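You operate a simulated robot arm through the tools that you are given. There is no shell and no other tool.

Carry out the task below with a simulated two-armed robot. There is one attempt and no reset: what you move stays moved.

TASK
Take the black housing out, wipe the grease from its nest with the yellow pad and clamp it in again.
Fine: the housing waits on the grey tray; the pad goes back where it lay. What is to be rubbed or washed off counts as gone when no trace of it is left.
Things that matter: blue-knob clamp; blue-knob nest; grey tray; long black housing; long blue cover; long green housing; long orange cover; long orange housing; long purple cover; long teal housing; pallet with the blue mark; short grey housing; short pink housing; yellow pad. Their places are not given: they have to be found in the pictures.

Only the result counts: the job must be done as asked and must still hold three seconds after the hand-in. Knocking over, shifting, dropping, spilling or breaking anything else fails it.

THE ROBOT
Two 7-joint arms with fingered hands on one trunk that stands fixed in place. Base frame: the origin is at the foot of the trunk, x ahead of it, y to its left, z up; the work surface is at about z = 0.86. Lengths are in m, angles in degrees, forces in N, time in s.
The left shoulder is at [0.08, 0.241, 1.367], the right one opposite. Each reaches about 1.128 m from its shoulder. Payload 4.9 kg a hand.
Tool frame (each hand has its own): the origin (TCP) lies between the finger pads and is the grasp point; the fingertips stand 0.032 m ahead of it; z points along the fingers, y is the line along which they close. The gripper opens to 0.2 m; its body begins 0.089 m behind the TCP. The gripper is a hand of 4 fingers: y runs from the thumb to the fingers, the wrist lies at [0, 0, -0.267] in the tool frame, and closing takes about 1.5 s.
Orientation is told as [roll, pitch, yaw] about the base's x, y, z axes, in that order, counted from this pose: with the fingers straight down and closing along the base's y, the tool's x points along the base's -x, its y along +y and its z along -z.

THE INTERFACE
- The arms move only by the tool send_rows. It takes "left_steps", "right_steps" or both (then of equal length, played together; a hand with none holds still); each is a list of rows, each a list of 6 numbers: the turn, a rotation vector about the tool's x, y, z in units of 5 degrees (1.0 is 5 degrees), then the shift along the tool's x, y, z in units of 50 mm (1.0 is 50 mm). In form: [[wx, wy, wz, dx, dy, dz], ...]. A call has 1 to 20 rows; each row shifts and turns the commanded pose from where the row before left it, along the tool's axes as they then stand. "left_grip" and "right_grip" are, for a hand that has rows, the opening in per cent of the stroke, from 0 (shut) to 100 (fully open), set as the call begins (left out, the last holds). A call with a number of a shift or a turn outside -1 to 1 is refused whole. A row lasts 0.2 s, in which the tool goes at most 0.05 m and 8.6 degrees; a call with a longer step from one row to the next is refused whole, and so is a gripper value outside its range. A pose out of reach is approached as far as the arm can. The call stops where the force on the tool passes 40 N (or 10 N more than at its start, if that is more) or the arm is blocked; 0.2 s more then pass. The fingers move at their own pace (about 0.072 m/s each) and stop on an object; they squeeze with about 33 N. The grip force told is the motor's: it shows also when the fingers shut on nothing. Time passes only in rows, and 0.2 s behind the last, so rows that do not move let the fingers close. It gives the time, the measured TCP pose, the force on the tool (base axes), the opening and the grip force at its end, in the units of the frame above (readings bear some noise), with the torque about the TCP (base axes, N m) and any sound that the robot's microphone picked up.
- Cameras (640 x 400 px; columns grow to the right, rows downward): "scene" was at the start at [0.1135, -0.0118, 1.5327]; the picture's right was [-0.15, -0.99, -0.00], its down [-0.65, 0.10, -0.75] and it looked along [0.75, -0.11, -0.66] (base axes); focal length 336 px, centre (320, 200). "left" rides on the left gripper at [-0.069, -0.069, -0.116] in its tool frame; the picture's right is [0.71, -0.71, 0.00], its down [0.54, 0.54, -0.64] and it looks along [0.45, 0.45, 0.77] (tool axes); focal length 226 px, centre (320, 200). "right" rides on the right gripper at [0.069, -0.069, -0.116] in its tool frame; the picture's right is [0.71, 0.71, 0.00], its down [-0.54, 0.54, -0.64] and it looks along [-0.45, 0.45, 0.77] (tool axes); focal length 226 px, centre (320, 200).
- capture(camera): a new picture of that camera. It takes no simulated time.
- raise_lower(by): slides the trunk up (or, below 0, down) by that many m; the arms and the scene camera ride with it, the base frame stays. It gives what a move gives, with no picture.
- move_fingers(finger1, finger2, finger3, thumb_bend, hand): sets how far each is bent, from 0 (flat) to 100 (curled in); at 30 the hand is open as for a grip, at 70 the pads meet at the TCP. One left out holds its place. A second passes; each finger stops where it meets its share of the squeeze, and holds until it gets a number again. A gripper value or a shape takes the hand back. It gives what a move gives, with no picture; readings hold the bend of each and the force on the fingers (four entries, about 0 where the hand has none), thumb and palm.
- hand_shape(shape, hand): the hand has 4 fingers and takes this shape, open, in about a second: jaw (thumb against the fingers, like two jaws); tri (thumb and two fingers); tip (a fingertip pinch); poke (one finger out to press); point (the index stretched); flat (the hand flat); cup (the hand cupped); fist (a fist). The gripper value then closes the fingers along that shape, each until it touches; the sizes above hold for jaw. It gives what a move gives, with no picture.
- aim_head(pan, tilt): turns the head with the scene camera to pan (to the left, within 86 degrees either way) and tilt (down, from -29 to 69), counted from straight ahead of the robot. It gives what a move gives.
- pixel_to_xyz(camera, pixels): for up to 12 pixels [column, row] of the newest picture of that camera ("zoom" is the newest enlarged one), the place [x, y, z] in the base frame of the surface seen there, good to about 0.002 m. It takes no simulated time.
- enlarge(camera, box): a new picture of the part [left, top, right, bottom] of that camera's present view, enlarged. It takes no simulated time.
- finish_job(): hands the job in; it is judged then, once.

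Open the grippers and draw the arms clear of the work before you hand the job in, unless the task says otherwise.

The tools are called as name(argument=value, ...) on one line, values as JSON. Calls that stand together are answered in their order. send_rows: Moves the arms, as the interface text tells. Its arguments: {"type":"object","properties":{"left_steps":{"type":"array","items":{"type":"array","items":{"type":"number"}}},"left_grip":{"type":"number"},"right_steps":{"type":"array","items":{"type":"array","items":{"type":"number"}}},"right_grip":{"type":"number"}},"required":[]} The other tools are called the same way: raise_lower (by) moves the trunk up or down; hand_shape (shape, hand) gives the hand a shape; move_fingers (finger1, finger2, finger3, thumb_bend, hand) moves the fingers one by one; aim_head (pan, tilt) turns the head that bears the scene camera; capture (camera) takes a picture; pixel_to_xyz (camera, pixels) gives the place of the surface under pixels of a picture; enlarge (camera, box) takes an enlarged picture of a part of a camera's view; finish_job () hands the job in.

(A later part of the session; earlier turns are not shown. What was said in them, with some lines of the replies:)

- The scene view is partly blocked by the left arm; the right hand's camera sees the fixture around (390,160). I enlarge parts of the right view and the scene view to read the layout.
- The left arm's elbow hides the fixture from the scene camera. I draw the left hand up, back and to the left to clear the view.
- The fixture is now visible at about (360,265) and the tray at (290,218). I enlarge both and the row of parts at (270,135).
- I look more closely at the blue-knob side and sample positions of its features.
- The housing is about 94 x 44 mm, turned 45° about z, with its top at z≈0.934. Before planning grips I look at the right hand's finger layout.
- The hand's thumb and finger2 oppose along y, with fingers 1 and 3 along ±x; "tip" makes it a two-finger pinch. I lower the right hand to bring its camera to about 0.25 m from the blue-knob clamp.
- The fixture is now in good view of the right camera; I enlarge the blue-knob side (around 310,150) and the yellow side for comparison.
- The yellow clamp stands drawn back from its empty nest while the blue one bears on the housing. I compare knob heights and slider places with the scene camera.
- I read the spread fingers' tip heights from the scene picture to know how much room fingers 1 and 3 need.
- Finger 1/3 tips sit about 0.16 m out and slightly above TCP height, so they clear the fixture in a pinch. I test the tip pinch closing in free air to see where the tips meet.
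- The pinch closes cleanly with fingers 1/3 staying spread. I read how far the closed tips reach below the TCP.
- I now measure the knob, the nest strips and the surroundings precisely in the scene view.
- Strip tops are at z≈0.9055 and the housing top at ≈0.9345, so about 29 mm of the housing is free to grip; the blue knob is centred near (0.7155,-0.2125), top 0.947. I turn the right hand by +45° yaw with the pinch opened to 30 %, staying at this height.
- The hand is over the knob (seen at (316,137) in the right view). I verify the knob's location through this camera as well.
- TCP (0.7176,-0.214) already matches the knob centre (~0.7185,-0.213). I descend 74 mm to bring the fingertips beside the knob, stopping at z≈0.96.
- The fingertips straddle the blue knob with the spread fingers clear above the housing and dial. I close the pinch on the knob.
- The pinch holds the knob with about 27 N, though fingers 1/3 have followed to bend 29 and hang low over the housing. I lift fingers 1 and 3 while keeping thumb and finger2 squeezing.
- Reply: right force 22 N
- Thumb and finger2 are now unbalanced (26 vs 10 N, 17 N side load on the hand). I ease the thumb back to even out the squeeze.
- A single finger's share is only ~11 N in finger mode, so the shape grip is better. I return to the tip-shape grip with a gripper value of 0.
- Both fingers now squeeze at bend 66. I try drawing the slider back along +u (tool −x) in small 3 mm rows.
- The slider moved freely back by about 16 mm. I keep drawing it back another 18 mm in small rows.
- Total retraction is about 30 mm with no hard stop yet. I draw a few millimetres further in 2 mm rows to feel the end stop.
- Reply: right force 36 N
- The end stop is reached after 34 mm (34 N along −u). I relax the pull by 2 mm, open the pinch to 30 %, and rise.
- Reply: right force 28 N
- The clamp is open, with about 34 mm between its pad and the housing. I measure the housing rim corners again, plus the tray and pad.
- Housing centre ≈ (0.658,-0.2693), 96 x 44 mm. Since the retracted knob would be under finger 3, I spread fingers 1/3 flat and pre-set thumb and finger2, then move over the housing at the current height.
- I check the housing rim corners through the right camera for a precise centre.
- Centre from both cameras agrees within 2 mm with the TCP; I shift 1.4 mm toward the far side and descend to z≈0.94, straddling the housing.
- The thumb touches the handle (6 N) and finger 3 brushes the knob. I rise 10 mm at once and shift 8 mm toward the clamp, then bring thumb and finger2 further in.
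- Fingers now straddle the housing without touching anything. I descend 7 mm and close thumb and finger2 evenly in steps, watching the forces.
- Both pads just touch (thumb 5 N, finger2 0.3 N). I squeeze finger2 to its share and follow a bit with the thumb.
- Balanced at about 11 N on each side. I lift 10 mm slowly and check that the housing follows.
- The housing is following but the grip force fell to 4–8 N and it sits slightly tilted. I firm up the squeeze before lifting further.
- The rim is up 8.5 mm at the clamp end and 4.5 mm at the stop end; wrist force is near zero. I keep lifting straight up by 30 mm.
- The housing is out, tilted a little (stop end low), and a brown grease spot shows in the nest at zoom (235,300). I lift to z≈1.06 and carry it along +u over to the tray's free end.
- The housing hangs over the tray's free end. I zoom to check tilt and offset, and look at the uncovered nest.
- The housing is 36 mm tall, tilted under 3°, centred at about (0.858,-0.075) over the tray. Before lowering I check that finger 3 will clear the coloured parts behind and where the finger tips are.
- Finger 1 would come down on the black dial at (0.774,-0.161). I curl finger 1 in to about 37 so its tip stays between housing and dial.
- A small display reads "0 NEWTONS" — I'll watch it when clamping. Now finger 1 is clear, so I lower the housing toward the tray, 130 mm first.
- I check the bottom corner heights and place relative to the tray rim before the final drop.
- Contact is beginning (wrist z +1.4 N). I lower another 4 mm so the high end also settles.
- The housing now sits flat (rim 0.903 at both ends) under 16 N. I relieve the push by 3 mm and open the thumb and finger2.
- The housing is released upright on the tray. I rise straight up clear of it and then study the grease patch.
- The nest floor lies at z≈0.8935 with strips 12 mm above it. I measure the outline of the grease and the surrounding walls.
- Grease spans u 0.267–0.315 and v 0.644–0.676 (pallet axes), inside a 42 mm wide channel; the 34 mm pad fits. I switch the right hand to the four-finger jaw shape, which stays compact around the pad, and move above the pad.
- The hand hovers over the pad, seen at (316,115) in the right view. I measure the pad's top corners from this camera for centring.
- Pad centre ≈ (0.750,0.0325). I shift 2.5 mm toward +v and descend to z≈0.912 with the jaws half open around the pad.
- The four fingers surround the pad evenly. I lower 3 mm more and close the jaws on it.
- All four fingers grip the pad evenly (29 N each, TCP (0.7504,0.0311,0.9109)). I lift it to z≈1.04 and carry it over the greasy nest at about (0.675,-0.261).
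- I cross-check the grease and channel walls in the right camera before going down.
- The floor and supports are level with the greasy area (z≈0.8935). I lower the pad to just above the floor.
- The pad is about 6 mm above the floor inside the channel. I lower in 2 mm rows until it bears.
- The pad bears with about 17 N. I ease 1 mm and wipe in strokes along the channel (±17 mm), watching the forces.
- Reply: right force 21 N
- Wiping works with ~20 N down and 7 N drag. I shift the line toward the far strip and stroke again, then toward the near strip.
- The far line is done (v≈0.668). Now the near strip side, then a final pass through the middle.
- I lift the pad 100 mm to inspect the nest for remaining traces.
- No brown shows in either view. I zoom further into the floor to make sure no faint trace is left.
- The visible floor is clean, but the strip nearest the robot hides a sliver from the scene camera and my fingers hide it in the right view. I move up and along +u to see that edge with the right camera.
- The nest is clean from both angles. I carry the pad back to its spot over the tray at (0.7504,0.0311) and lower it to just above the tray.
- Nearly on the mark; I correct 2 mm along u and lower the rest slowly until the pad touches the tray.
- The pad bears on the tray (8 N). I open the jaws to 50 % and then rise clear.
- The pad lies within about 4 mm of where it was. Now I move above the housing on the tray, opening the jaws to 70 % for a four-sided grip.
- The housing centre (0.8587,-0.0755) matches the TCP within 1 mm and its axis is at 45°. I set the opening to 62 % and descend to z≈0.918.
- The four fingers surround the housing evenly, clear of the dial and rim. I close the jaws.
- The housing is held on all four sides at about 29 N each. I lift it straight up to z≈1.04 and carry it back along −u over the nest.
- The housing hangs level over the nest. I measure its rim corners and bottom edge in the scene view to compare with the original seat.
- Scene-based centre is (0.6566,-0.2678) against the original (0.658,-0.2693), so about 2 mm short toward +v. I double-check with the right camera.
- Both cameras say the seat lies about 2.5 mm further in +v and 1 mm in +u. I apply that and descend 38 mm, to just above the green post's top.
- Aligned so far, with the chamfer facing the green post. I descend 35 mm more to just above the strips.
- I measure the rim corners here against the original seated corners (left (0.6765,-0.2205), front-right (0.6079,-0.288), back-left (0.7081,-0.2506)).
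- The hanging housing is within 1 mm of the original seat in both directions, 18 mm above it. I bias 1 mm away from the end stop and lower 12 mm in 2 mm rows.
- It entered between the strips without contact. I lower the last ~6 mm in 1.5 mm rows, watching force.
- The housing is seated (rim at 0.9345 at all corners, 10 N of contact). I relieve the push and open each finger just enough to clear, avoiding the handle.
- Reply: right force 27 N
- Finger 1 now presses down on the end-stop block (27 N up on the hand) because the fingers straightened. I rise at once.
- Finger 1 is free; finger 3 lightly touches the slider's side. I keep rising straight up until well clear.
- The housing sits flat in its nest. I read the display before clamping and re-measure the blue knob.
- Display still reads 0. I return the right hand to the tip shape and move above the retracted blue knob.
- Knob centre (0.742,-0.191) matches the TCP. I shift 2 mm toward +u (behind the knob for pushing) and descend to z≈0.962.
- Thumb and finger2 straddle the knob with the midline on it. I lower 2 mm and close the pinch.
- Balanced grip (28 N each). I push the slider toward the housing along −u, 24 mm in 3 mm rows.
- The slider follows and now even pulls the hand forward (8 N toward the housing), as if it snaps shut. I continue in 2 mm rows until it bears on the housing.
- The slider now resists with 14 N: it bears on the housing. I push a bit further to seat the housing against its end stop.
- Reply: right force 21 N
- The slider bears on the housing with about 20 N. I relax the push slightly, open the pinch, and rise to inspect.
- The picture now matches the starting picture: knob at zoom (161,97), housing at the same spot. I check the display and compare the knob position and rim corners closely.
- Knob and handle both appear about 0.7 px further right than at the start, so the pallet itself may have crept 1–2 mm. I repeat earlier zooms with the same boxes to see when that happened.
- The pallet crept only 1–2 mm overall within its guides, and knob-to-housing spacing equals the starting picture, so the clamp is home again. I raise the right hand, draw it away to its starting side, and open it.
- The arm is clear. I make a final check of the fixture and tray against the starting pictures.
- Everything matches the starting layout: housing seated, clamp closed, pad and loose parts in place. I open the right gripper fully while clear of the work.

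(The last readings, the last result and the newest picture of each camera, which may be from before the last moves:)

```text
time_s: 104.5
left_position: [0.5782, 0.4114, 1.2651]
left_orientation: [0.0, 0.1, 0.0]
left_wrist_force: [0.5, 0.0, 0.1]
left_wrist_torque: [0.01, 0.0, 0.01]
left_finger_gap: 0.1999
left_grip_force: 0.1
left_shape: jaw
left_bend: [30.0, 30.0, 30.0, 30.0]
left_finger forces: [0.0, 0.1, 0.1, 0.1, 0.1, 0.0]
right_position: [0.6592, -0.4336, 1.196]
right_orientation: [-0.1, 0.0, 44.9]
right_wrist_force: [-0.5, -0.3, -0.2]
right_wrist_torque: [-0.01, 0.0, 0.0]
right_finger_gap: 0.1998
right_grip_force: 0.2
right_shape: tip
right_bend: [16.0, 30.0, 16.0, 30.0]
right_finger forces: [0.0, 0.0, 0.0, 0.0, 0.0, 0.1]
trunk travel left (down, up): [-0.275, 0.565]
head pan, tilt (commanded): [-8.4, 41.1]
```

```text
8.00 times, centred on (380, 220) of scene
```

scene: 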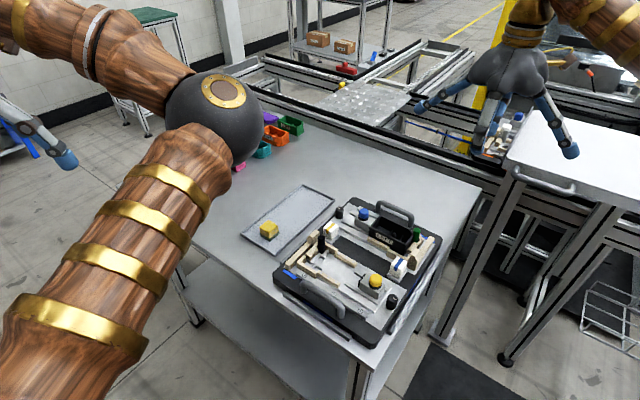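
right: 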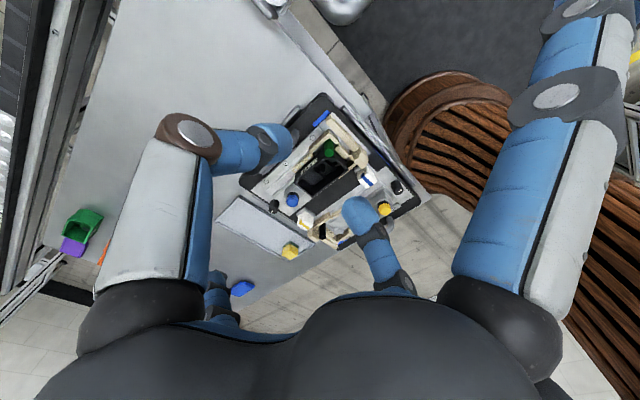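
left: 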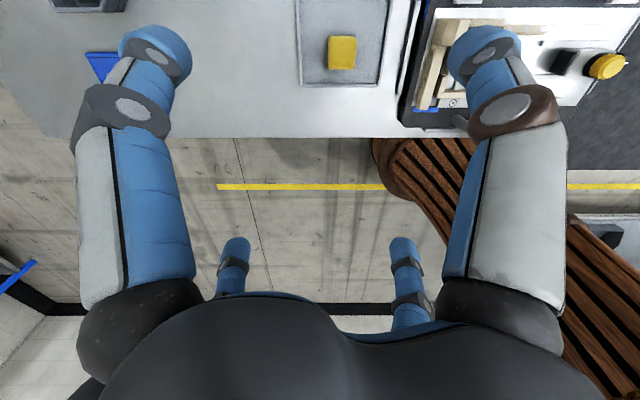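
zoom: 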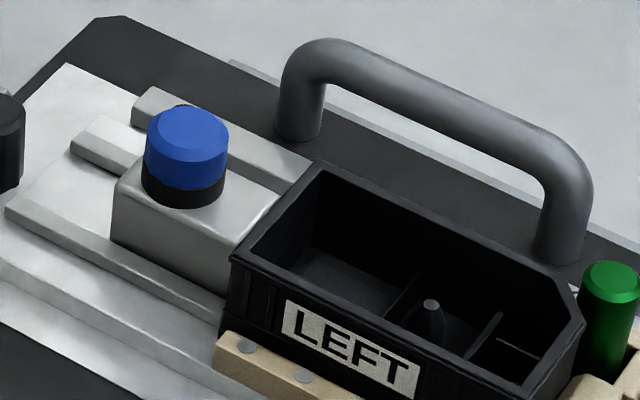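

The clamp slider rests against the housing, the housing is seated with its chamfer at the green post, and both hands are open and clear. I hand the job in.

finish_job()

```text
The job is handed in.
```

The black housing is back in its nest and clamped. The grease is wiped out, with no trace left in close-up views from two cameras, and the yellow pad is back on the tray. I have handed the job in but have no verdict on it.

- **Clamp:** the slider bears on the housing again, in the same position on the pallet as at the start. I pushed it home with about 20 N.
- **Housing:** it sits flat at its original height and the same way round as before.
- **Pad:** it lies within about 4 mm of where I picked it up.
- **Pallet:** working the clamp moved the pallet by roughly 1–2 mm overall, with a very slight turn. I left it there, since nudging it back seemed riskier than the shift.
- **End stop:** while I was letting go of the housing, one finger pressed on the nest's end-stop block with about 27 N for a moment. I saw no sign of damage or movement there.

A small display on the table read "0 NEWTONS" each time I looked, including after clamping. It is not in your list, so I treated it as unrelated.
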